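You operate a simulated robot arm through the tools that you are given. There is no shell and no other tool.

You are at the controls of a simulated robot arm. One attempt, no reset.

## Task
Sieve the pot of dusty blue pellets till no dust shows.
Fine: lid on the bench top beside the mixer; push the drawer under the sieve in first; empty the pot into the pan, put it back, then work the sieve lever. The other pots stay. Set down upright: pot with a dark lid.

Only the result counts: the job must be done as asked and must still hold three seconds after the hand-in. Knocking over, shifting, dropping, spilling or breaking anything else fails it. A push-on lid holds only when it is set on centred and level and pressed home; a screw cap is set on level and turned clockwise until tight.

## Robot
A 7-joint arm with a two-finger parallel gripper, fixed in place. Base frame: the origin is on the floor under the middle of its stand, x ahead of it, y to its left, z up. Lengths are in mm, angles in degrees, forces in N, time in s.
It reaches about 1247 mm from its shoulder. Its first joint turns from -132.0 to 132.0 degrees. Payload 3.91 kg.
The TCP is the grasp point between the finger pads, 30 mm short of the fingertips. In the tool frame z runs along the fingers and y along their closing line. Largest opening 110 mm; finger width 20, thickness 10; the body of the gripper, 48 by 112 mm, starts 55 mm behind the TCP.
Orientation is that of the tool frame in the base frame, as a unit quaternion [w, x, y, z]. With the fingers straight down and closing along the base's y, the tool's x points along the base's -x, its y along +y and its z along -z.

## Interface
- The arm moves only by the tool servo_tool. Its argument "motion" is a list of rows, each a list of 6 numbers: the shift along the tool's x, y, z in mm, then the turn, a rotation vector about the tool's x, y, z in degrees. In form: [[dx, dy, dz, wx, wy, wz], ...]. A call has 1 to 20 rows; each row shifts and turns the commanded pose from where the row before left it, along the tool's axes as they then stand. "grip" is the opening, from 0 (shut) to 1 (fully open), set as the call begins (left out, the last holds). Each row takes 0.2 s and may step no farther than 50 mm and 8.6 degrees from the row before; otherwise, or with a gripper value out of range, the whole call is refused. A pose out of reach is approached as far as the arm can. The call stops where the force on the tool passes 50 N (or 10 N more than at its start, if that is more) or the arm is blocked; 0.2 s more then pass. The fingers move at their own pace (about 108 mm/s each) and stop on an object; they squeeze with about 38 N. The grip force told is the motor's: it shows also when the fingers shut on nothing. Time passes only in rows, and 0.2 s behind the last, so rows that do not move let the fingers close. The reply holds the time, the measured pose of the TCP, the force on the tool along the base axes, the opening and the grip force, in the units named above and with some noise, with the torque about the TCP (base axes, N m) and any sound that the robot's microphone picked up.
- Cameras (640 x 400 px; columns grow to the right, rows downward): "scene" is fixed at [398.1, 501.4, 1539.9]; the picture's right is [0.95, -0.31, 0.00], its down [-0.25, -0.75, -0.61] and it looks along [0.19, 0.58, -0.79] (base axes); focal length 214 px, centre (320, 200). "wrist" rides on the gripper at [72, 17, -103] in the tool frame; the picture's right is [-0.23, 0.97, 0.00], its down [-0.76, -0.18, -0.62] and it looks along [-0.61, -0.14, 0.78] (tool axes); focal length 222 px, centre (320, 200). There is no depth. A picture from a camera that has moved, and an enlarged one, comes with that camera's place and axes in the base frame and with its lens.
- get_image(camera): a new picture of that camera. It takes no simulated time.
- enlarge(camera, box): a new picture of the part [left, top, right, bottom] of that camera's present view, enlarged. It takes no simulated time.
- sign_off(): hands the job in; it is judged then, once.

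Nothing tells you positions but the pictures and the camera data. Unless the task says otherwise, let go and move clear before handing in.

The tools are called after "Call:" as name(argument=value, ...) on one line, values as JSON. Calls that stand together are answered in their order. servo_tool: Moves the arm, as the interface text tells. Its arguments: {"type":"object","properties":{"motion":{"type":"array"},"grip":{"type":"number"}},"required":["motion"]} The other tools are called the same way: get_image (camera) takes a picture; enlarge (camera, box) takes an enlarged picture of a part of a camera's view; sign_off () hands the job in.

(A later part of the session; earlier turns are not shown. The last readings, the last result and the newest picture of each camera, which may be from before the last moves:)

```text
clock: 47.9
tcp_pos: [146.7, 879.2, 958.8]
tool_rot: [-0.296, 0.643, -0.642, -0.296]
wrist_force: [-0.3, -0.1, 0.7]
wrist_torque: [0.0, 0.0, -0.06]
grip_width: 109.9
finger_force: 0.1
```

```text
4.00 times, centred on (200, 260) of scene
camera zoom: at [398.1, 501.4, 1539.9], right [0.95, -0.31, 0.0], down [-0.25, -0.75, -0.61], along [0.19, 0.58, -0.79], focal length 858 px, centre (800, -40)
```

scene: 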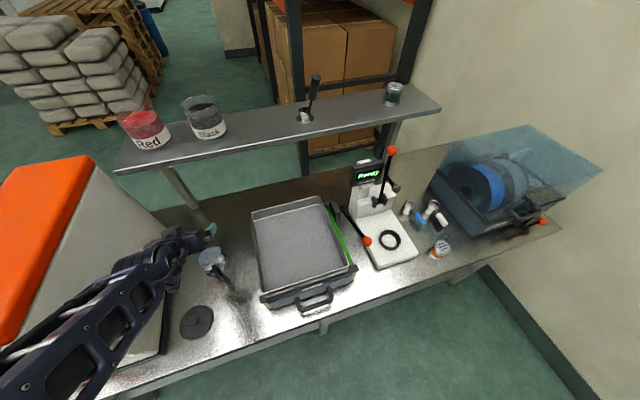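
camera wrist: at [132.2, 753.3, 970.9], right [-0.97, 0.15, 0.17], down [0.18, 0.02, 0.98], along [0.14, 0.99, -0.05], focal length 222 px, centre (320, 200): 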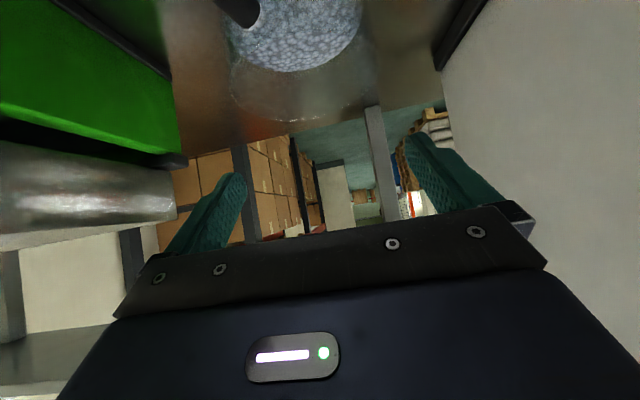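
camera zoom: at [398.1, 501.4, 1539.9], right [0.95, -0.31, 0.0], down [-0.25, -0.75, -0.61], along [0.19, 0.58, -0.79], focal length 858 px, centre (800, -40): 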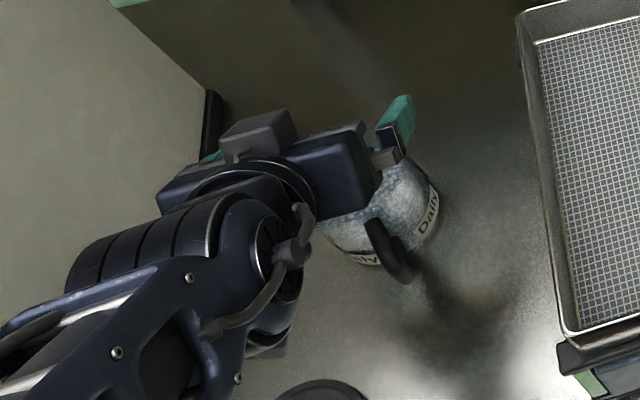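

Call:
enlarge(camera="wrist", box=[200, 0, 420, 140])

```text
2.86 times, centred on (310, 70) of wrist
camera zoom: at [132.2, 753.3, 970.9], right [-0.97, 0.15, 0.17], down [0.18, 0.02, 0.98], along [0.14, 0.99, -0.05], focal length 635 px, centre (349, 571)
```

zoom: 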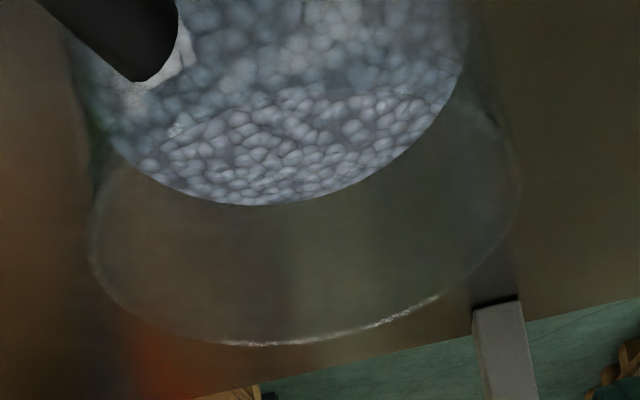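

The rim is 84 mm across and centred at x≈146.5, so the fingers straddle it evenly. Lowering to the grip height.

Call:
servo_tool(motion=[[19, 0, 16.2, 0, 0, 0], [19, 0, 16.2, 0, 0, 0], [15.2, 0, 13, 0, 0, 0], [7.6, 0, 6.5, 0, 0, 0]])

Call:
get_image(camera="wrist")

Call:
enlarge(camera="scene", box=[140, 210, 260, 310])

```text
clock: 48.9
tcp_pos: [147.7, 878.3, 878.8]
tool_rot: [-0.295, 0.643, -0.642, -0.296]
wrist_force: [-0.1, -0.3, -0.2]
wrist_torque: [-0.02, -0.01, 0.02]
grip_width: 109.7
finger_force: 0.1
```

```text
taken
camera wrist: at [131.8, 751.7, 891.6], right [-0.97, 0.15, 0.17], down [0.18, 0.02, 0.98], along [0.14, 0.99, -0.05], focal length 222 px, centre (320, 200)
```

wrist: 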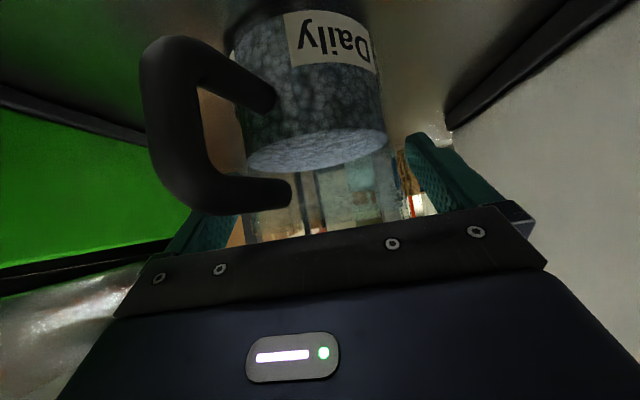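

```text
4.00 times, centred on (200, 260) of scene
camera zoom: at [398.1, 501.4, 1539.9], right [0.95, -0.31, 0.0], down [-0.25, -0.75, -0.61], along [0.19, 0.58, -0.79], focal length 858 px, centre (800, -40)
```

zoom: 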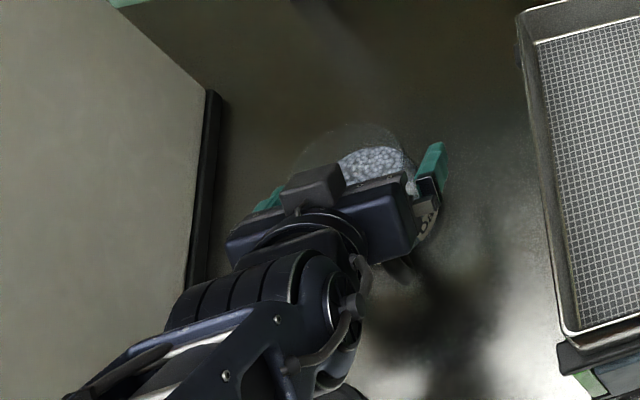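

The handle sits clear below the palm. Closing on the pot body.

Call:
servo_tool(motion=[[0, 0.5, 0, 0, 0, 0], [0, 0, 0, 0, 0, 0], [0, 0, 0, 0, 0, 0], [0, 0, 0, 0, 0, 0]], grip=0)

Call:
get_image(camera="wrist")

```text
clock: 49.9
tcp_pos: [145.6, 877.7, 879.4]
tool_rot: [-0.294, 0.643, -0.642, -0.296]
wrist_force: [0.7, -0.2, 0.7]
wrist_torque: [0.02, 0.01, -0.01]
grip_width: 87.0
finger_force: 38.0
```

```text
taken
camera wrist: at [131.1, 751.6, 891.9], right [-0.97, 0.15, 0.17], down [0.18, 0.02, 0.98], along [0.14, 0.99, -0.05], focal length 222 px, centre (320, 200)
```

wrist: 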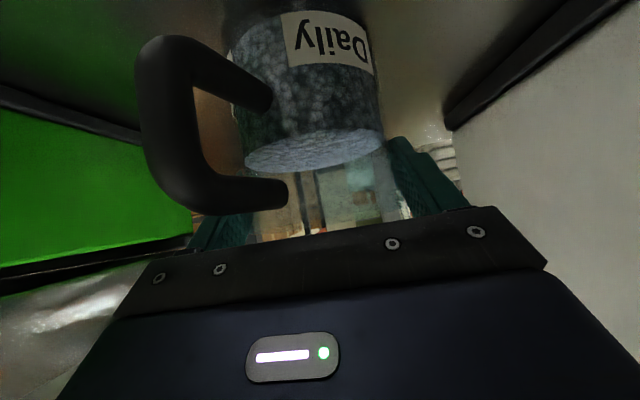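

Gripped at 87 mm. Lifting slightly to check the hold.

Call:
servo_tool(motion=[[-2.3, 0, -1.95, 0, 0, 0], [-3.8, 0, -3.2, 0, 0, 0], [-7.6, 0, -6.5, 0, 0, 0]])

Call:
get_image(camera="wrist")

Call:
enlarge(camera="scene", box=[140, 210, 260, 310])

```text
clock: 50.7
tcp_pos: [146.3, 879.0, 897.6]
tool_rot: [-0.295, 0.643, -0.642, -0.296]
wrist_force: [0.2, 0.3, -4.4]
wrist_torque: [0.0, 0.01, -0.02]
grip_width: 86.9
finger_force: 38.2
```

```text
taken
camera wrist: at [131.8, 752.7, 909.6], right [-0.97, 0.15, 0.17], down [0.18, 0.02, 0.98], along [0.14, 0.99, -0.05], focal length 222 px, centre (320, 200)
```

wrist: 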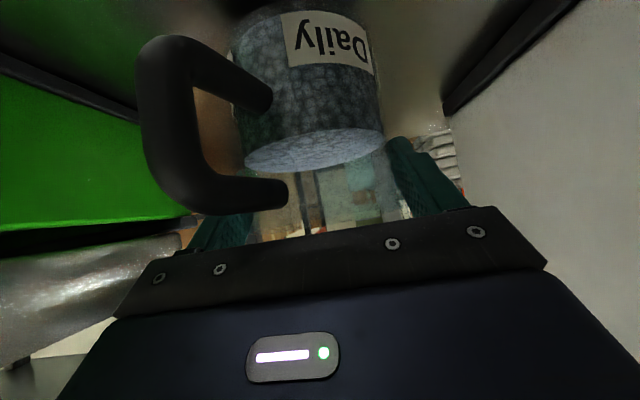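

```text
4.00 times, centred on (200, 260) of scene
camera zoom: at [398.1, 501.4, 1539.9], right [0.95, -0.31, 0.0], down [-0.25, -0.75, -0.61], along [0.19, 0.58, -0.79], focal length 858 px, centre (800, -40)
```

zoom: 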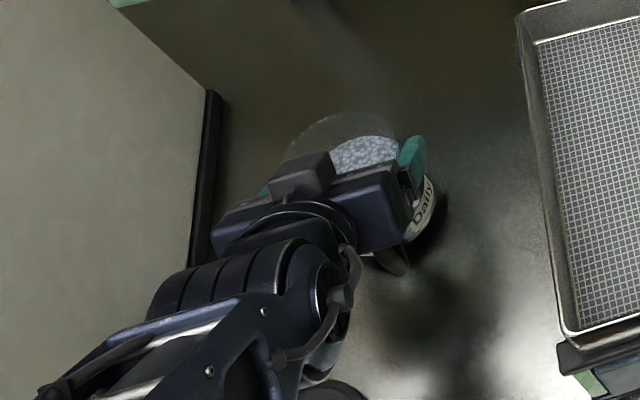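

The pot (≈0.45 kg) is held firmly and level. Lifting it clear and carrying it over the pan.

Call:
servo_tool(motion=[[-15.2, 0, -13, 0, 0, 0], [-18.3, 0, -15.6, 0, 0, 0], [-18.3, 0, -15.6, 0, 0, 0], [-18.3, 0, -15.6, 0, 0, 0], [-18.3, 0, -15.6, 0, 0, 0], [-18.3, 0, -15.6, 0, 0, 0], [-18.3, 0, -15.6, 0, 0, 0], [-15.2, 0, -13, 0, 0, 0], [-6, 0, -5, 0, 0, 0]])

Call:
servo_tool(motion=[[2.2, -13, -2.6, 0, 0, 0], [4.27, -24.9, -5.14, 0, 0, 0], [4.27, -24.9, -5.14, 0, 0, 0], [4.27, -24.9, -5.14, 0, 0, 0], [4.27, -24.9, -5.14, 0, 0, 0], [4.27, -24.9, -5.14, 0, 0, 0], [4.27, -24.9, -5.14, 0, 0, 0], [4.27, -24.9, -5.14, 0, 0, 0], [4.27, -24.9, -5.14, 0, 0, 0], [4.27, -24.9, -5.14, 0, 0, 0], [4.27, -24.9, -5.14, 0, 0, 0], [4.27, -24.9, -5.14, 0, 0, 0], [2.2, -12, -2.6, 0, 0, 0]])

Call:
get_image(camera="wrist")

Call:
get_image(camera="scene")

```text
clock: 52.7
tcp_pos: [149.0, 878.5, 1091.9]
tool_rot: [0.295, -0.642, 0.642, 0.296]
wrist_force: [-0.5, -0.4, -3.9]
wrist_torque: [0.03, 0.0, 0.03]
grip_width: 86.9
finger_force: 38.1
```

```text
clock: 55.5
tcp_pos: [446.3, 798.9, 1091.1]
tool_rot: [-0.295, 0.643, -0.641, -0.297]
wrist_force: [-1.3, 0.5, -2.7]
wrist_torque: [0.0, 0.0, -0.05]
grip_width: 87.4
finger_force: 38.2
```

```text
taken
camera wrist: at [431.5, 672.7, 1104.0], right [-0.97, 0.14, 0.17], down [0.18, 0.02, 0.98], along [0.14, 0.99, -0.05], focal length 222 px, centre (320, 200)
```

wrist: 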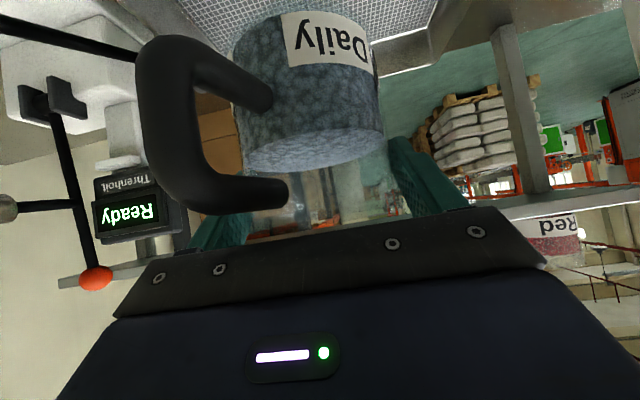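

```text
taken
```

scene: 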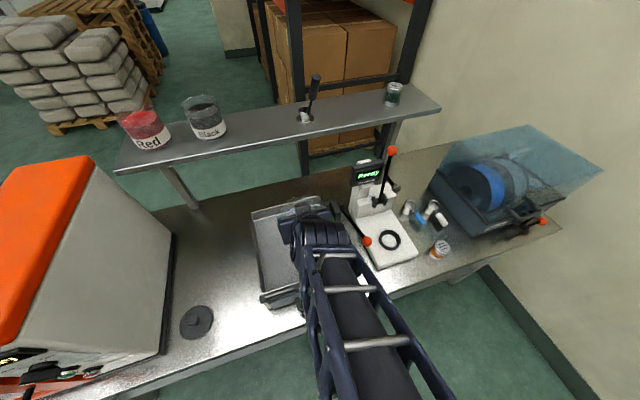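

The pot is over the pan, level. I'll lower a bit and begin tipping toward −x.

Call:
servo_tool(motion=[[11.8, 0, 10, 0, 0, 0], [11.8, 0, 10, 0, 0, 0], [0, 0, 0, 2.57, 1.38, -4.06], [0, 0, 0, 2.57, 1.38, -4.06], [0, 0, 0, 2.57, 1.38, -4.06], [0, 0, 0, 2.57, 1.38, -4.06], [0, 0, 0, 2.57, 1.38, -4.06], [0, 0, 0, 2.57, 1.38, -4.06], [0, 0, 0, 2.57, 1.38, -4.06], [0, 0, 0, 2.57, 1.38, -4.06]])

Call:
get_image(camera="scene")

Call:
get_image(camera="wrist")

```text
clock: 57.7
tcp_pos: [446.3, 798.7, 1059.4]
tool_rot: [-0.412, 0.758, -0.505, -0.023]
wrist_force: [0.5, -0.2, -2.9]
wrist_torque: [0.04, 0.13, 0.02]
grip_width: 87.4
finger_force: 38.4
```

```text
taken
```

scene: 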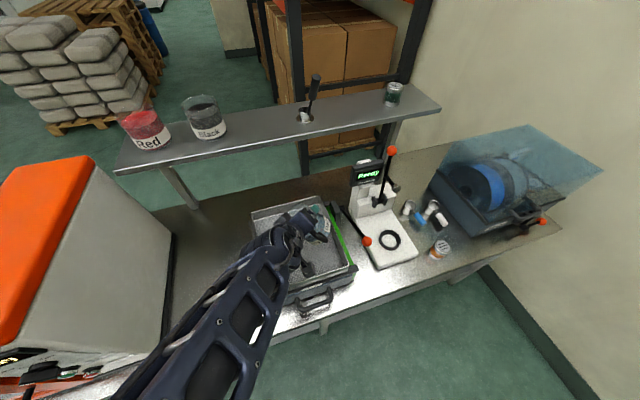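

```text
taken
camera wrist: at [430.8, 674.8, 1084.6], right [-0.87, 0.02, -0.48], down [-0.47, 0.19, 0.86], along [0.11, 0.98, -0.16], focal length 222 px, centre (320, 200)
```

wrist: 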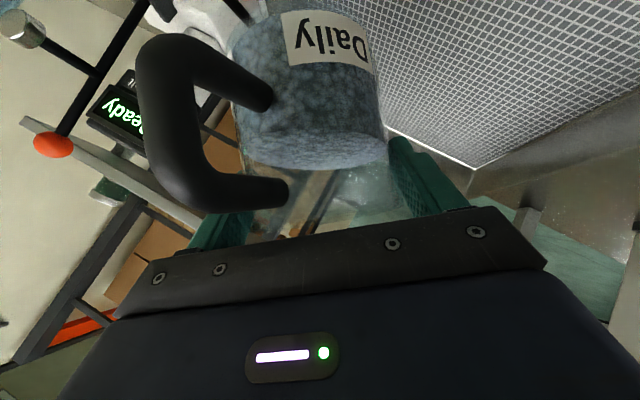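

Call:
servo_tool(motion=[[0, 0, 0, 2.06, 1.1, -3.25], [0, 0, 0, 2.06, 1.1, -3.25], [0, 0, 0, 2.06, 1.1, -3.25], [0, 0, 0, 2.06, 1.1, -3.25], [0, 0, 0, 2.06, 1.1, -3.25], [0, 0, 0, 2.06, 1.1, -3.25], [0, 0, 0, 2.06, 1.1, -3.25], [0, 0, 0, 2.06, 1.1, -3.25], [0, 0, 0, 2.06, 1.1, -3.25], [0, 0, 0, 2.06, 1.1, -3.25], [0, 0, 0, 2.06, 1.1, -3.25], [0, 0, 0, 2.06, 1.1, -3.25]])

Call:
get_image(camera="scene")

Call:
get_image(camera="wrist")

```text
clock: 60.3
tcp_pos: [445.5, 798.2, 1059.0]
tool_rot: [-0.486, 0.776, -0.261, 0.306]
wrist_force: [-0.3, 0.1, -1.9]
wrist_torque: [0.01, 0.1, 0.02]
grip_width: 87.1
finger_force: 38.5
```

```text
taken
```

scene: 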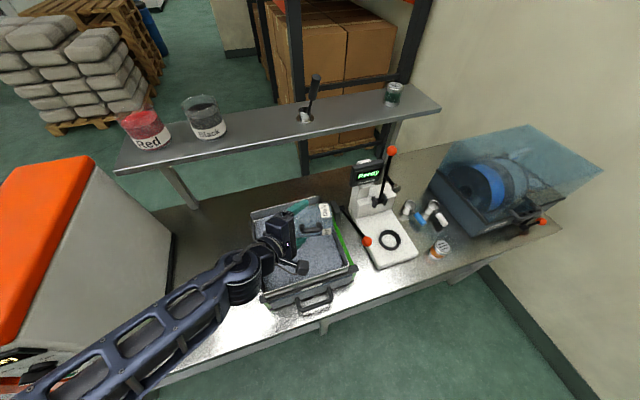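

```text
taken
camera wrist: at [419.4, 678.7, 1095.1], right [-0.26, -0.22, -0.94], down [-0.95, 0.23, 0.21], along [0.17, 0.95, -0.27], focal length 222 px, centre (320, 200)
```

wrist: 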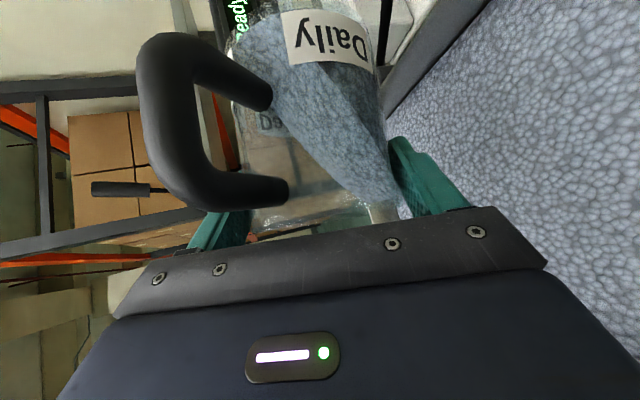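

Pellets are flowing into the pan. Continuing the tip to about 130° and holding until empty.

Call:
servo_tool(motion=[[0, 0, 0, 0, 0, 0], [0, 0, 0, 2.06, 1.1, -3.25], [0, 0, 0, 2.06, 1.1, -3.25], [0, 0, 0, 2.06, 1.1, -3.25], [0, 0, 0, 2.06, 1.1, -3.25], [0, 0, 0, 2.06, 1.1, -3.25], [0, 0, 0, 2.06, 1.1, -3.25], [0, 0, 0, 2.06, 1.1, -3.25], [0, 0, 0, 2.06, 1.1, -3.25], [0, 0, 0, 2.06, 1.1, -3.25], [0, 0, 0, 2.06, 1.1, -3.25], [0, 0, 0, 2.06, 1.1, -3.25], [0, 0, 0, 0, 0, 0], [0, 0, 0, 0, 0, 0], [0, 0, 0, 0, 0, 0], [0, 0, 0, 0, 0, 0], [0, 0, 0, 0, 0, 0]])

Call:
get_image(camera="scene")

Call:
get_image(camera="wrist")

```text
clock: 63.9
tcp_pos: [447.5, 798.2, 1058.9]
tool_rot: [-0.481, 0.674, 0.003, 0.561]
wrist_force: [0.1, -0.7, -1.0]
wrist_torque: [0.02, 0.05, 0.01]
grip_width: 86.8
finger_force: 37.9
```

```text
taken
```

scene: 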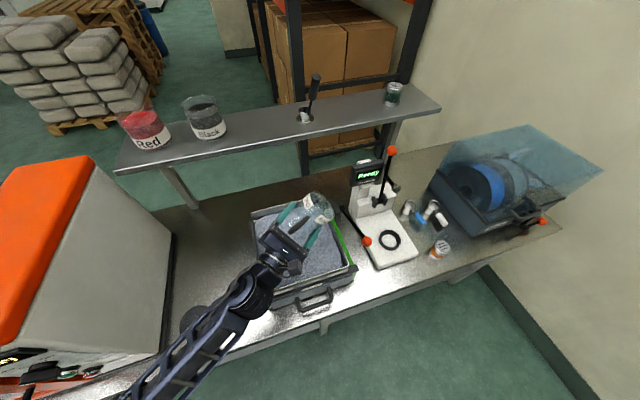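

```text
taken
camera wrist: at [406.4, 683.1, 1093.6], right [0.45, -0.4, -0.8], down [-0.85, 0.1, -0.52], along [0.29, 0.91, -0.3], focal length 222 px, centre (320, 200)
```

wrist: 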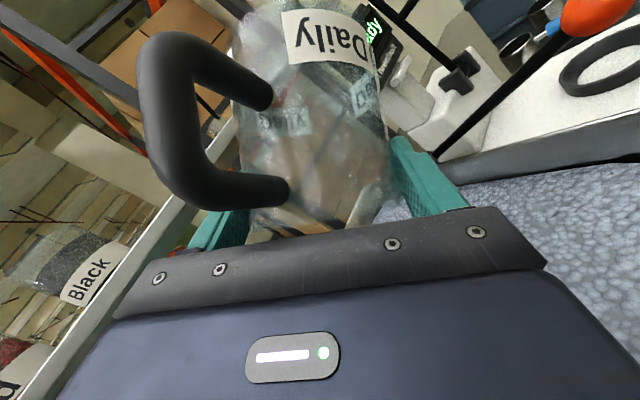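

Call:
enlarge(camera="wrist", box=[220, 0, 420, 240])

Call:
enlarge(camera="scene", box=[240, 180, 370, 320])

Call:
servo_tool(motion=[[0, 0, 0, 2.06, 1.1, -3.25], [0, 0, 0, 2.06, 1.1, -3.25], [0, 0, 0, 0, 0, 0], [0, 0, 0, 0, 0, 0], [0, 0, 0, 0, 0, 0], [0, 0, 0, 0, 0, 0], [0, 0, 0, 0, 0, 0]])

Call:
enlarge(camera="wrist", box=[220, 0, 420, 240])

```text
1.67 times, centred on (320, 120) of wrist
camera zoom: at [406.4, 683.1, 1093.6], right [0.45, -0.4, -0.8], down [-0.85, 0.1, -0.52], along [0.29, 0.91, -0.3], focal length 370 px, centre (320, 333)
```

zoom: 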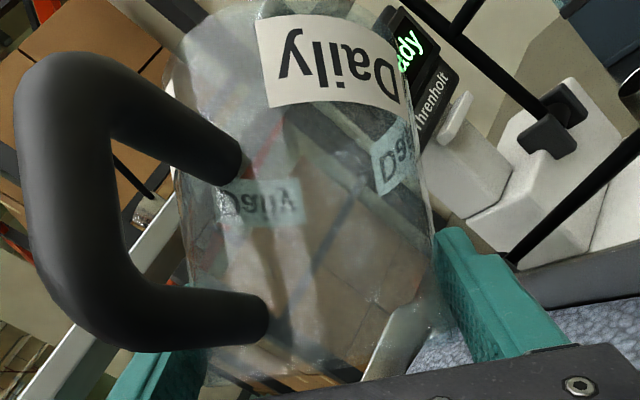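

```text
2.86 times, centred on (305, 250) of scene
camera zoom: at [398.1, 501.4, 1539.9], right [0.95, -0.31, 0.0], down [-0.25, -0.75, -0.61], along [0.19, 0.58, -0.79], focal length 613 px, centre (363, 57)
```

zoom: 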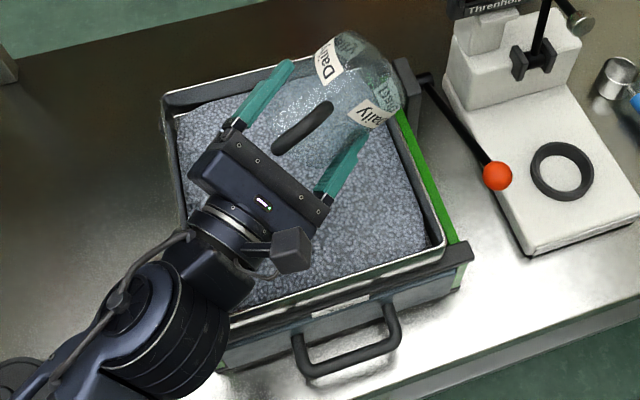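

```text
clock: 65.5
tcp_pos: [446.3, 799.8, 1058.1]
tool_rot: [-0.472, 0.643, 0.052, 0.601]
wrist_force: [-0.8, 0.3, -1.8]
wrist_torque: [0.0, 0.07, 0.02]
grip_width: 86.7
finger_force: 38.0
```

```text
1.67 times, centred on (320, 120) of wrist
camera zoom: at [403.3, 684.1, 1091.4], right [0.55, -0.42, -0.72], down [-0.77, 0.06, -0.63], along [0.31, 0.91, -0.29], focal length 370 px, centre (320, 333)
```

zoom: 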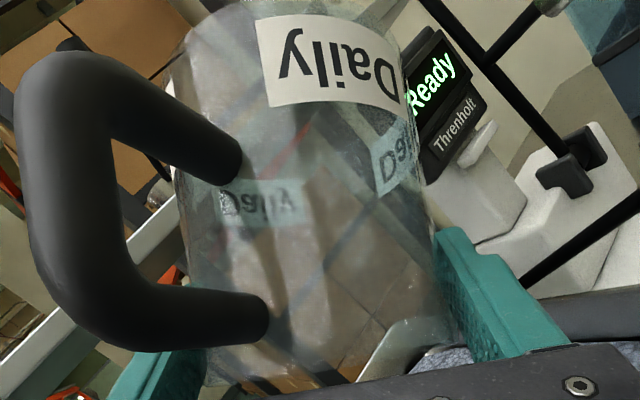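

The pot is empty and the pan is full of pellets. Rotating the pot back upright.

Call:
servo_tool(motion=[[0, 0, 0, -3.598, -1.932, 5.684], [0, 0, 0, -3.598, -1.932, 5.684], [0, 0, 0, -3.598, -1.932, 5.684], [0, 0, 0, -3.598, -1.932, 5.684], [0, 0, 0, -3.598, -1.932, 5.684], [0, 0, 0, -3.598, -1.932, 5.684], [0, 0, 0, -3.598, -1.932, 5.684], [0, 0, 0, -3.598, -1.932, 5.684], [0, 0, 0, -3.598, -1.932, 5.684], [0, 0, 0, -3.598, -1.932, 5.684], [0, 0, 0, -3.598, -1.932, 5.684], [0, 0, 0, -3.598, -1.932, 5.684], [0, 0, 0, -3.598, -1.932, 5.684], [0, 0, 0, -3.598, -1.932, 5.684], [0, 0, 0, -3.598, -1.932, 5.684], [0, 0, 0, -3.598, -1.932, 5.684], [0, 0, 0, -3.598, -1.932, 5.684], [0, 0, 0, -3.598, -1.932, 5.684], [0, 0, 0, -3.598, -1.932, 5.684], [0, 0, 0, -3.598, -1.932, 5.684]])

Call:
get_image(camera="wrist")

```text
clock: 69.7
tcp_pos: [445.4, 799.7, 1059.0]
tool_rot: [-0.294, 0.644, -0.641, -0.296]
wrist_force: [-1.0, 0.2, -0.4]
wrist_torque: [-0.01, -0.02, -0.07]
grip_width: 87.0
finger_force: 38.2
```

```text
taken
camera wrist: at [430.5, 672.9, 1071.1], right [-0.97, 0.14, 0.17], down [0.18, 0.02, 0.98], along [0.14, 0.99, -0.05], focal length 222 px, centre (320, 200)
```

wrist: 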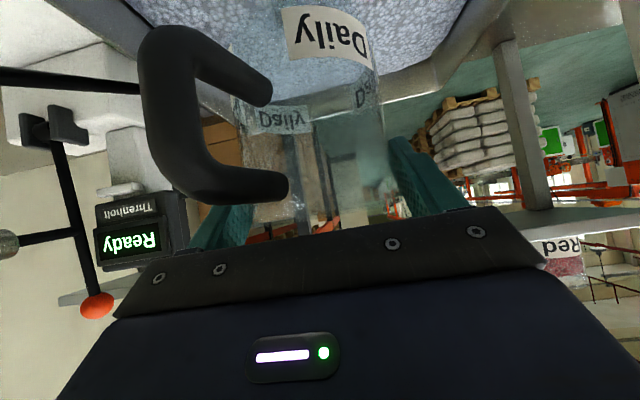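

Pot is upright again. Carrying it back above its original spot.

Call:
servo_tool(motion=[[-11.8, 0, -10, 0, 0, 0], [-11.8, 0, -10, 0, 0, 0], [-2.14, 12.5, 2.57, 0, 0, 0], [-4.27, 24.93, 5.14, 0, 0, 0], [-4.27, 24.93, 5.14, 0, 0, 0], [-4.27, 24.93, 5.14, 0, 0, 0], [-4.27, 24.93, 5.14, 0, 0, 0], [-4.27, 24.93, 5.14, 0, 0, 0], [-4.27, 24.93, 5.14, 0, 0, 0], [-4.27, 24.93, 5.14, 0, 0, 0], [-4.27, 24.93, 5.14, 0, 0, 0], [-4.27, 24.93, 5.14, 0, 0, 0], [-4.27, 24.93, 5.14, 0, 0, 0], [-4.27, 24.93, 5.14, 0, 0, 0], [-2.14, 12.4, 2.57, 0, 0, 0], [0, 0, 0, 0, 0, 0]])

Call:
get_image(camera="scene")

```text
clock: 73.1
tcp_pos: [147.7, 878.0, 1088.9]
tool_rot: [-0.294, 0.644, -0.641, -0.296]
wrist_force: [0.7, 0.5, -1.9]
wrist_torque: [-0.01, 0.0, -0.03]
grip_width: 86.7
finger_force: 38.5
```

```text
taken
```

scene: 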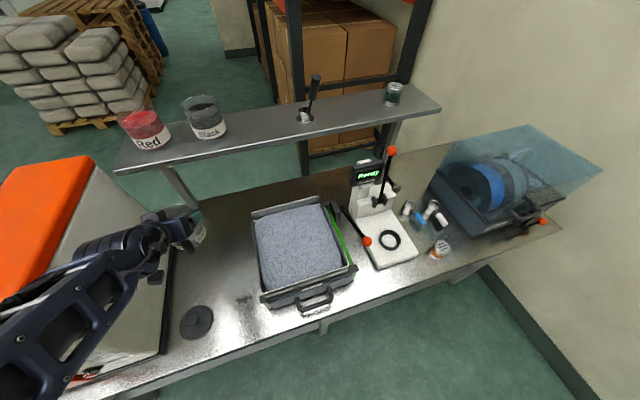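

Call:
servo_tool(motion=[[18.96, 0, 16.15, 0, 0, 0], [18.96, 0, 16.15, 0, 0, 0], [18.96, 0, 16.15, 0, 0, 0], [18.96, 0, 16.15, 0, 0, 0], [18.96, 0, 16.15, 0, 0, 0], [18.96, 0, 16.15, 0, 0, 0], [18.96, 0, 16.15, 0, 0, 0], [11.4, 0, 9.7, 0, 0, 0], [0, 0, 0, 0, 0, 0]])

Call:
get_image(camera="wrist")

Call:
enlarge(camera="scene", box=[140, 210, 260, 310])

```text
clock: 75.1
tcp_pos: [148.1, 876.4, 898.0]
tool_rot: [-0.294, 0.644, -0.64, -0.297]
wrist_force: [-0.4, 0.2, -1.9]
wrist_torque: [0.01, 0.04, 0.0]
grip_width: 86.7
finger_force: 37.7
```

```text
taken
camera wrist: at [133.5, 750.3, 911.2], right [-0.97, 0.14, 0.17], down [0.18, 0.02, 0.98], along [0.14, 0.99, -0.05], focal length 222 px, centre (320, 200)
```

wrist: 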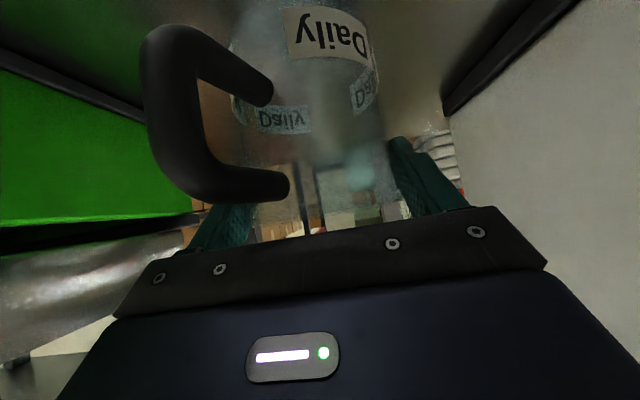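

```text
4.00 times, centred on (200, 260) of scene
camera zoom: at [398.1, 501.4, 1539.9], right [0.95, -0.31, 0.0], down [-0.25, -0.75, -0.61], along [0.19, 0.58, -0.79], focal length 858 px, centre (800, -40)
```

zoom: 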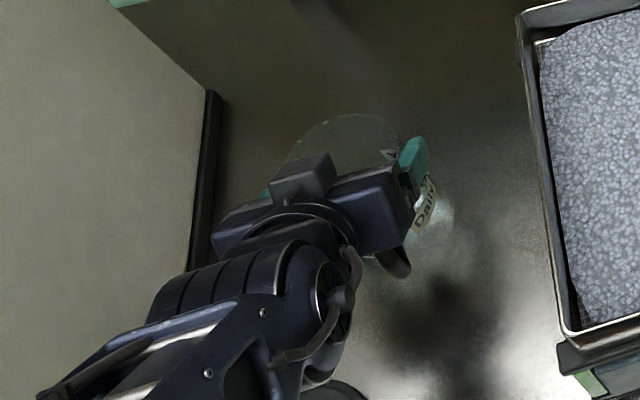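

Nearly down; small steps now to feel for bench contact.

Call:
servo_tool(motion=[[5.3, 0, 4.5, 0, 0, 0], [3.8, 0, 3.2, 0, 0, 0], [0, 0, 0, 0, 0, 0]])

Call:
servo_tool(motion=[[1.14, 0, 0.97, 0, 0, 0], [0, 0, 0, 0, 0, 0]])

Call:
servo_tool(motion=[[1.14, 0, 0.97, 0, 0, 0], [0, 0, 0, 0, 0, 0]])

```text
clock: 75.9
tcp_pos: [146.9, 876.8, 887.0]
tool_rot: [-0.295, 0.644, -0.64, -0.297]
wrist_force: [0.5, 0.3, -1.5]
wrist_torque: [0.01, -0.01, 0.01]
grip_width: 86.8
finger_force: 37.9
```

```text
clock: 76.5
tcp_pos: [146.2, 876.0, 886.2]
tool_rot: [-0.295, 0.644, -0.641, -0.296]
wrist_force: [0.6, 0.6, -1.1]
wrist_torque: [0.02, 0.0, 0.02]
grip_width: 86.5
finger_force: 38.2
```

```text
clock: 77.1
tcp_pos: [146.3, 874.9, 884.3]
tool_rot: [-0.294, 0.644, -0.641, -0.297]
wrist_force: [1.2, -0.2, -1.7]
wrist_torque: [0.07, 0.02, -0.02]
grip_width: 86.6
finger_force: 37.5
```

Call:
servo_tool(motion=[[1.14, 0, 0.97, 0, 0, 0], [0, 0, 0, 0, 0, 0]])

Call:
servo_tool(motion=[[0.76, 0, 0.65, 0, 0, 0], [0, 0, 0, 0, 0, 0]])

Call:
get_image(camera="wrist")

```text
clock: 77.7
tcp_pos: [146.7, 876.7, 882.8]
tool_rot: [-0.294, 0.645, -0.64, -0.297]
wrist_force: [-0.8, 1.3, -1.0]
wrist_torque: [-0.02, 0.0, 0.0]
grip_width: 86.5
finger_force: 37.7
```

```text
clock: 78.3
tcp_pos: [148.5, 876.2, 882.9]
tool_rot: [-0.295, 0.644, -0.641, -0.296]
wrist_force: [-0.3, -0.1, 3.4]
wrist_torque: [0.02, -0.09, 0.02]
grip_width: 86.5
finger_force: 37.9
```

```text
taken
camera wrist: at [132.0, 750.2, 895.1], right [-0.97, 0.14, 0.17], down [0.18, 0.02, 0.98], along [0.14, 0.99, -0.05], focal length 222 px, centre (320, 200)
```

wrist: 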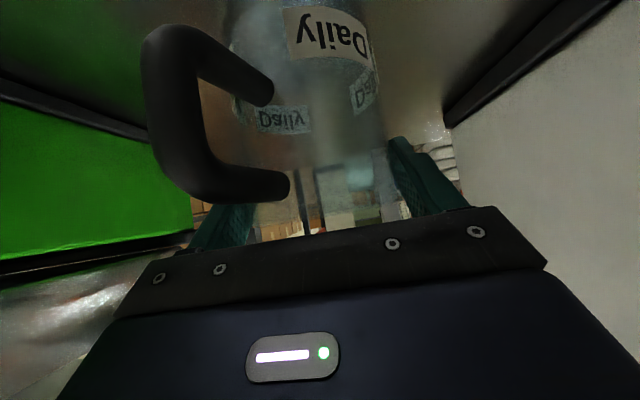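

Contact felt (+3.4 N). A hair more to seat it, then open the fingers fully.

Call:
servo_tool(motion=[[0.6, 0, 0.5, 0, 0, 0], [0, 0, 0, 0, 0, 0]])

Call:
servo_tool(motion=[[0, 0, 0, 0, 0, 0], [0, 0, 0, 0, 0, 0], [0, 0, 0, 0, 0, 0]], grip=1)

Call:
get_image(camera="wrist")

Call:
enlarge(camera="scene", box=[140, 210, 260, 310])

```text
clock: 78.9
tcp_pos: [145.3, 876.6, 882.5]
tool_rot: [-0.296, 0.643, -0.641, -0.297]
wrist_force: [-1.8, -1.5, 9.7]
wrist_torque: [-0.01, -0.2, -0.03]
grip_width: 86.6
finger_force: 38.2
```

```text
clock: 79.7
tcp_pos: [146.5, 876.7, 881.6]
tool_rot: [-0.295, 0.644, -0.641, -0.296]
wrist_force: [0.2, -0.1, -0.6]
wrist_torque: [0.01, -0.01, 0.05]
grip_width: 110.1
finger_force: 0.0
```

```text
taken
camera wrist: at [132.2, 750.2, 894.1], right [-0.97, 0.14, 0.17], down [0.18, 0.02, 0.98], along [0.14, 0.99, -0.05], focal length 222 px, centre (320, 200)
```

wrist: 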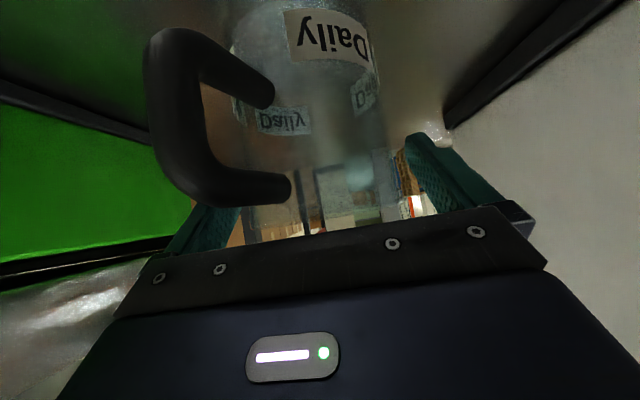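

```text
4.00 times, centred on (200, 260) of scene
camera zoom: at [398.1, 501.4, 1539.9], right [0.95, -0.31, 0.0], down [-0.25, -0.75, -0.61], along [0.19, 0.58, -0.79], focal length 858 px, centre (800, -40)
```

zoom: 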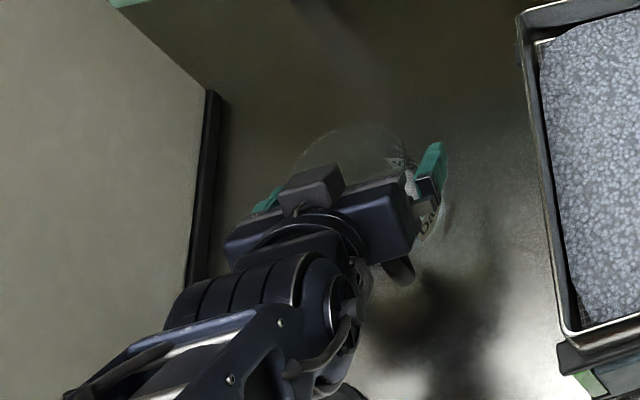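

The pot stands upright in its place. Rising straight up and clear.

Call:
servo_tool(motion=[[-7.6, 0, -6.5, 0, 0, 0], [-15.2, 0, -13, 0, 0, 0], [-19, 0, -16.2, 0, 0, 0], [-19, 0, -16.2, 0, 0, 0], [-19, 0, -16.2, 0, 0, 0], [-19, 0, -16.2, 0, 0, 0], [-19, 0, -16.2, 0, 0, 0], [-19, 0, -16.2, 0, 0, 0]])

Call:
get_image(camera="scene")

Call:
enlarge(camera="scene", box=[140, 210, 260, 310])

Call:
enlarge(camera="scene", box=[240, 190, 370, 320])

```text
clock: 81.5
tcp_pos: [147.8, 879.7, 1060.5]
tool_rot: [-0.295, 0.644, -0.64, -0.297]
wrist_force: [0.0, 0.4, -0.3]
wrist_torque: [0.02, 0.01, 0.01]
grip_width: 110.0
finger_force: 0.0
```

```text
taken
```

scene: 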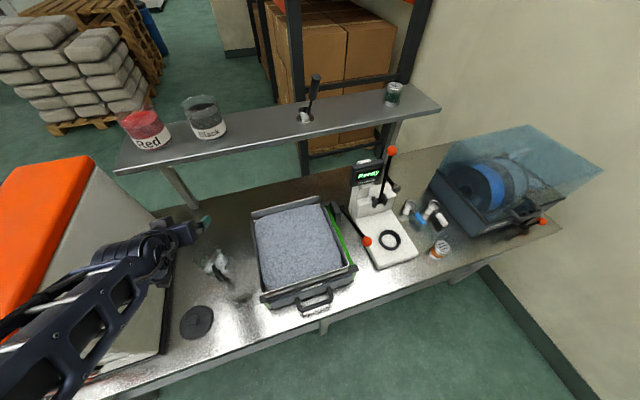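

```text
4.00 times, centred on (200, 260) of scene
camera zoom: at [398.1, 501.4, 1539.9], right [0.95, -0.31, 0.0], down [-0.25, -0.75, -0.61], along [0.19, 0.58, -0.79], focal length 858 px, centre (800, -40)
```

zoom: 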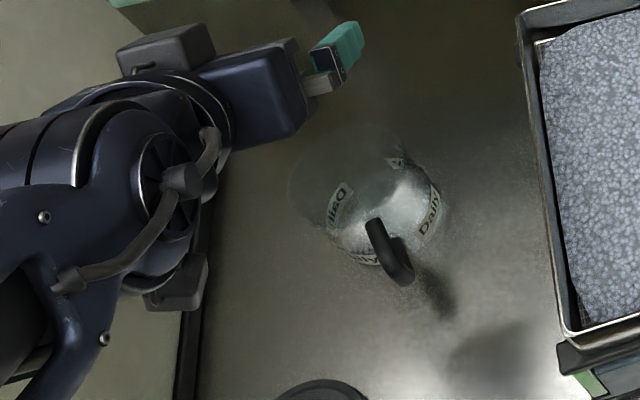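

```text
3.08 times, centred on (305, 255) of scene
camera zoom: at [398.1, 501.4, 1539.9], right [0.95, -0.31, 0.0], down [-0.25, -0.75, -0.61], along [0.19, 0.58, -0.79], focal length 660 px, centre (366, 31)
```

zoom: 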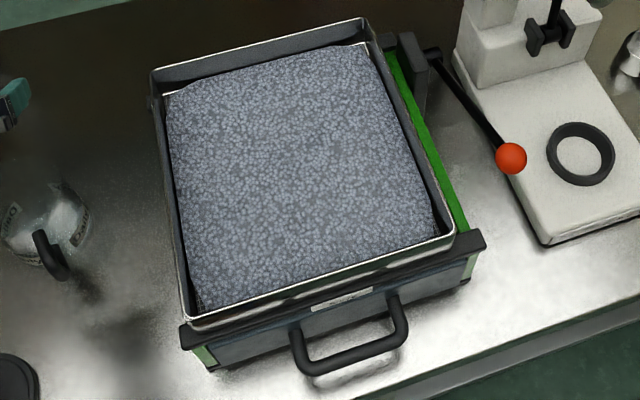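

The emptied pot stands in its place and the pan holds the dusty pellets. The sieve lever's ball is at about (611, 726, 988) with its pivot near (606, 894, 924), so it swings up/down about the x axis. Moving there now.

Call:
servo_tool(motion=[[-34, 0, -29, 0, 0, 0], [-34, 0, -29, 0, 0, 0], [13, -38.5, -15.4, 0, 0, 0], [13, -38.5, -15.4, 0, 0, 0], [13, -38.5, -15.4, 0, 0, 0], [13, -38.5, -15.4, 0, 0, 0], [13, -38.5, -15.4, 0, 0, 0], [13, -38.5, -15.4, 0, 0, 0], [13, -38.5, -15.4, 0, 0, 0], [13, -38.5, -15.4, 0, 0, 0], [13, -38.5, -15.4, 0, 0, 0], [13, -38.5, -15.4, 0, 0, 0], [13, -38.5, -15.4, 0, 0, 0], [13, -38.5, -15.4, 0, 0, 0]], grip=0.6)

Call:
servo_tool(motion=[[0, 0, 0, 0, 8.4, 0], [0, 0, 0, 0, 8.4, 0], [0, 0, 0, 0, 8.4, 0], [0, 0, 0, 0, 8.4, 0], [0, 0, 0, 0, 8.4, 0], [0, 0, 0, 0, 8, 0]])

Call:
get_image(camera="wrist")

Call:
get_image(camera="scene")

```text
clock: 84.5
tcp_pos: [611.7, 640.3, 1151.1]
tool_rot: [-0.295, 0.644, -0.64, -0.296]
wrist_force: [-1.1, 0.7, 0.8]
wrist_torque: [-0.09, -0.07, -0.01]
grip_width: 66.2
finger_force: 0.1
```

```text
clock: 85.9
tcp_pos: [611.3, 636.5, 1151.5]
tool_rot: [0.003, 0.708, -0.706, 0.005]
wrist_force: [1.0, -0.8, -0.1]
wrist_torque: [0.04, 0.03, -0.01]
grip_width: 66.4
finger_force: 0.0
```

```text
taken
camera wrist: at [595.3, 565.0, 1256.7], right [-0.97, 0.22, 0.0], down [0.17, 0.77, 0.61], along [0.14, 0.6, -0.79], focal length 222 px, centre (320, 200)
```

wrist: 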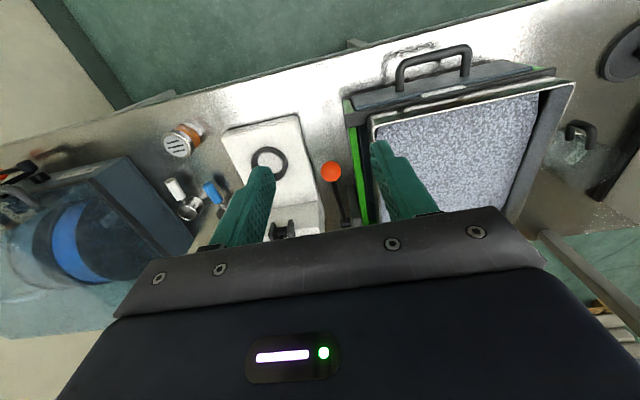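

```text
taken
```

scene: 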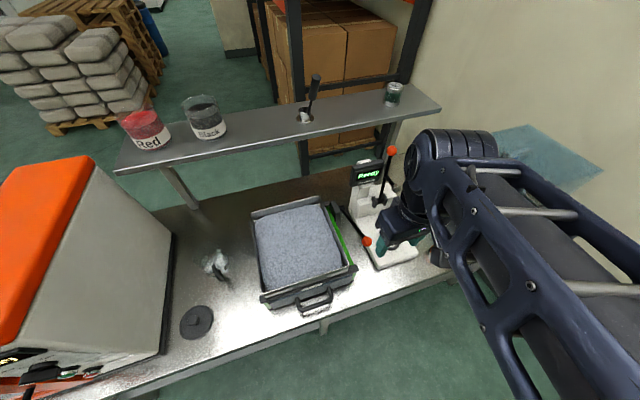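

Call:
enlarge(camera="wrist", box=[270, 120, 390, 230])

Call:
enlarge(camera="scene", box=[320, 180, 440, 280])

```text
3.64 times, centred on (330, 175) of wrist
camera zoom: at [595.3, 565.0, 1256.7], right [-0.97, 0.22, 0.0], down [0.17, 0.77, 0.61], along [0.14, 0.6, -0.79], focal length 808 px, centre (284, 291)
```

zoom: 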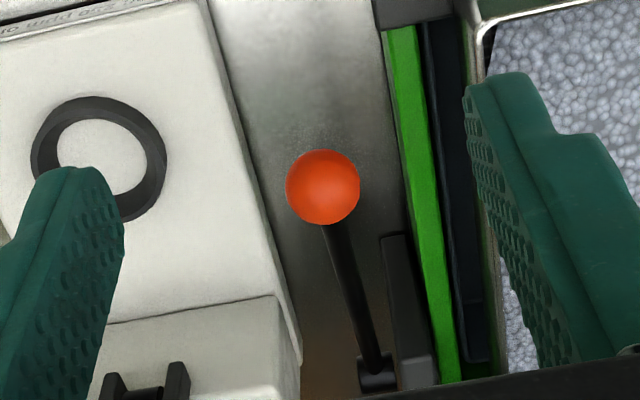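

```text
4.00 times, centred on (380, 230) of scene
camera zoom: at [398.1, 501.4, 1539.9], right [0.95, -0.31, 0.0], down [-0.25, -0.75, -0.61], along [0.19, 0.58, -0.79], focal length 858 px, centre (80, 80)
```

zoom: 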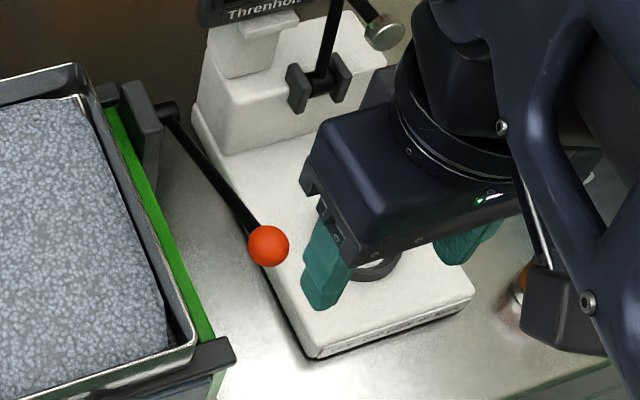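

Ball centre refined to about (614, 727, 985). Moving above it with the fingers part-open.

Call:
servo_tool(motion=[[-22.6, -0.7, 10, 0, 0, 0], [-22.6, -0.7, 20, 0, 0, 0], [-22.6, -0.7, 25, 0, 0, 0], [-22.6, -0.7, 30, 0, 0, 0], [0, 0, 0, 0, 0, 0]])

Call:
get_image(camera="wrist")

Call:
get_image(camera="scene")

```text
clock: 87.1
tcp_pos: [612.6, 725.3, 1068.0]
tool_rot: [0.004, 0.709, -0.705, 0.004]
wrist_force: [-0.7, 0.2, 0.1]
wrist_torque: [-0.01, 0.02, 0.03]
grip_width: 65.8
finger_force: 0.1
```

```text
taken
camera wrist: at [597.0, 653.8, 1170.9], right [-0.97, 0.22, 0.0], down [0.17, 0.77, 0.62], along [0.14, 0.6, -0.79], focal length 222 px, centre (320, 200)
```

wrist: 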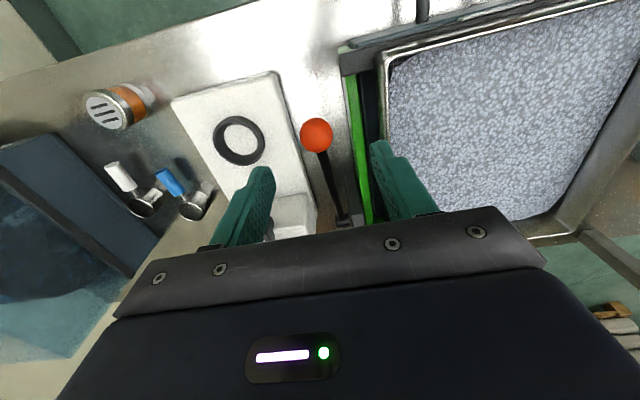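

```text
taken
```

scene: 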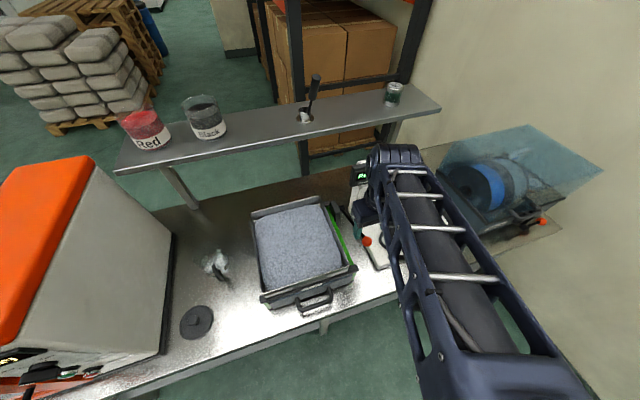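

Call:
servo_tool(motion=[[0, -3, 28, 0, 0, 0], [0, 0, 28, 0, 0, 0], [0, 0, 20, 0, 0, 0], [0, 0, 5, 0, 0, 0], [0, 0, 0, 0, 0, 0]])

Call:
get_image(camera="wrist")

Call:
get_image(camera="scene")

```text
clock: 88.3
tcp_pos: [614.8, 727.4, 985.5]
tool_rot: [0.003, 0.71, -0.705, 0.004]
wrist_force: [0.1, -0.6, 0.2]
wrist_torque: [0.01, 0.03, 0.01]
grip_width: 66.0
finger_force: 0.1
```

```text
taken
camera wrist: at [599.4, 654.2, 1090.3], right [-0.97, 0.22, 0.0], down [0.17, 0.77, 0.62], along [0.14, 0.6, -0.79], focal length 222 px, centre (320, 200)
```

wrist: 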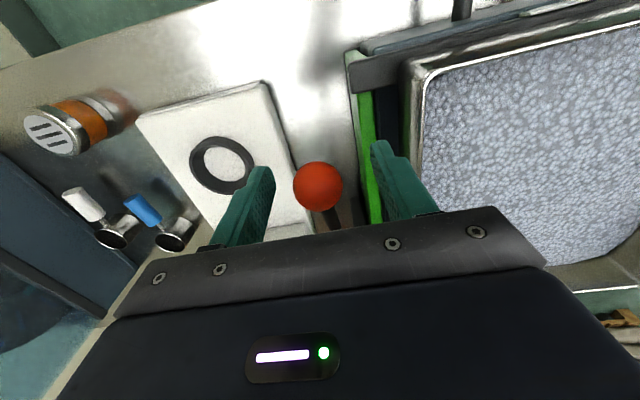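

```text
taken
```

scene: 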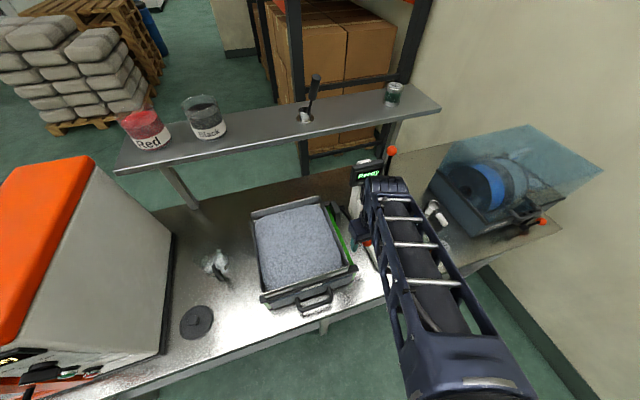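

The ball sits right at the grasp point. Closing on it.

Call:
servo_tool(motion=[[0, -1, 0, 0, 0, 0], [0, 0, 0, 0, 0, 0], [0, 0, 0, 0, 0, 0]], grip=0)

Call:
get_image(camera="wrist")

```text
clock: 89.1
tcp_pos: [616.0, 726.4, 985.5]
tool_rot: [0.003, 0.708, -0.706, 0.005]
wrist_force: [8.2, 5.5, 0.7]
wrist_torque: [0.4, -0.04, -0.02]
grip_width: 29.4
finger_force: 45.1
```

```text
taken
camera wrist: at [601.0, 653.7, 1089.9], right [-0.97, 0.22, 0.0], down [0.17, 0.77, 0.62], along [0.14, 0.6, -0.79], focal length 222 px, centre (320, 200)
```

wrist: 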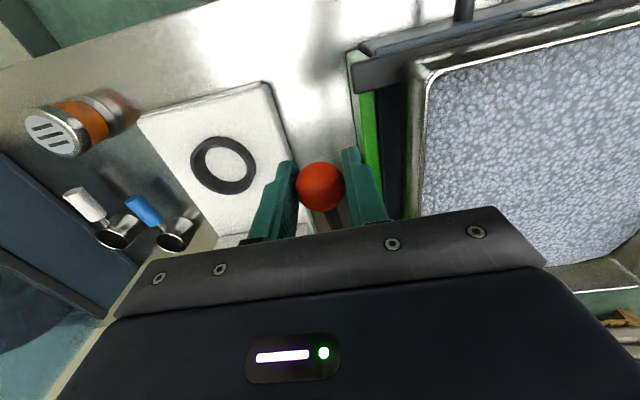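

Ball held. First a small test movement down along its arc to feel the lever.

Call:
servo_tool(motion=[[1.7, 0, 5, 0, 0, 0], [1.6, 0, 5, 0, 0, 0], [1.5, 0, 5, 0, 0, 0]])

Call:
get_image(camera="wrist")

```text
clock: 89.9
tcp_pos: [615.9, 719.8, 970.6]
tool_rot: [0.003, 0.708, -0.706, 0.003]
wrist_force: [7.6, -3.3, 10.2]
wrist_torque: [1.11, 0.0, -0.04]
grip_width: 29.8
finger_force: 44.6
```

```text
taken
camera wrist: at [601.0, 647.6, 1075.2], right [-0.97, 0.22, 0.0], down [0.17, 0.77, 0.61], along [0.14, 0.6, -0.79], focal length 222 px, centre (320, 200)
```

wrist: 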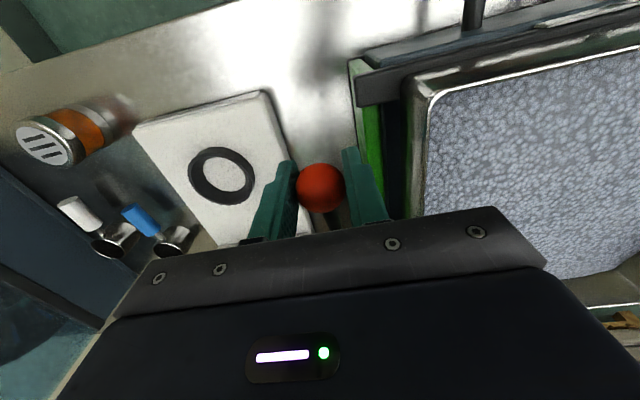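

Call:
servo_tool(motion=[[1.2, 0, 5, 0, 0, 0], [1, 0, 5, 0, 0, 0], [0.8, 0, 5, 0, 0, 0], [0.7, 0, 5, 0, 0, 0]])

Call:
enlarge(camera="scene", box=[240, 180, 420, 300])

```text
clock: 90.9
tcp_pos: [617.3, 715.6, 951.5]
tool_rot: [0.004, 0.709, -0.705, 0.003]
wrist_force: [-5.6, -21.3, 12.1]
wrist_torque: [0.72, 0.05, 0.03]
grip_width: 29.1
finger_force: 45.1
```

```text
3.33 times, centred on (330, 240) of scene
camera zoom: at [398.1, 501.4, 1539.9], right [0.95, -0.31, 0.0], down [-0.25, -0.75, -0.61], along [0.19, 0.58, -0.79], focal length 715 px, centre (287, 67)
```

zoom: 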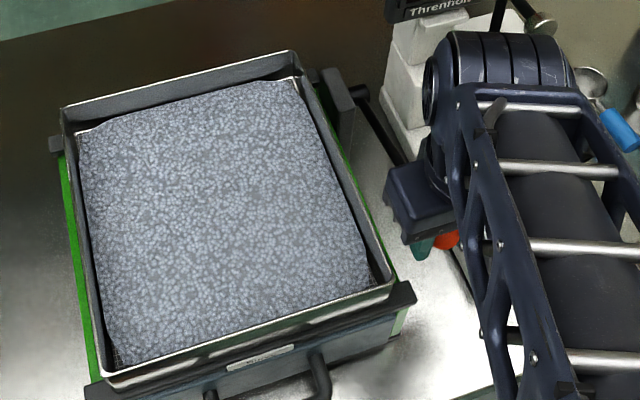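

The lever moves the pan sideways — the mechanism works. The side force says my arc is slightly off, so I ease −y and continue down.

Call:
servo_tool(motion=[[3, 0, 0, 0, 0, 0], [0, 0, 0, 0, 0, 0]])

```text
clock: 91.5
tcp_pos: [616.4, 714.8, 950.4]
tool_rot: [0.003, 0.709, -0.705, 0.003]
wrist_force: [16.8, 40.5, -6.7]
wrist_torque: [0.22, -0.05, 0.11]
grip_width: 29.2
finger_force: 45.4
```

Call:
servo_tool(motion=[[-2, 0, 0, 0, 0, 0], [0, 0, 0, 0, 0, 0]])

```text
clock: 92.1
tcp_pos: [616.5, 714.8, 951.5]
tool_rot: [0.004, 0.71, -0.705, 0.005]
wrist_force: [0.7, 6.8, 5.2]
wrist_torque: [0.73, 0.07, 0.03]
grip_width: 29.0
finger_force: 45.4
```

The lever follows a circle of radius ≈180 about z≈920; I now track that arc downward to find the end of the stroke.

Call:
servo_tool(motion=[[0.9, 0, 7, 0, 0, 0], [0.6, 0, 7, 0, 0, 0], [0.4, 0, 7, 0, 0, 0]])

Call:
enlarge(camera="scene", box=[240, 180, 420, 300])

```text
clock: 92.9
tcp_pos: [614.5, 711.8, 930.0]
tool_rot: [0.005, 0.708, -0.706, 0.005]
wrist_force: [-13.3, -25.7, 9.6]
wrist_torque: [0.38, 0.1, -0.02]
grip_width: 29.2
finger_force: 45.3
```

```text
3.33 times, centred on (330, 240) of scene
camera zoom: at [398.1, 501.4, 1539.9], right [0.95, -0.31, 0.0], down [-0.25, -0.75, -0.61], along [0.19, 0.58, -0.79], focal length 715 px, centre (287, 67)
```

zoom: 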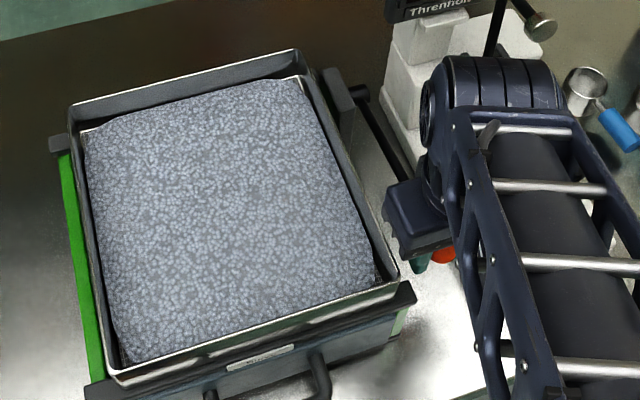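

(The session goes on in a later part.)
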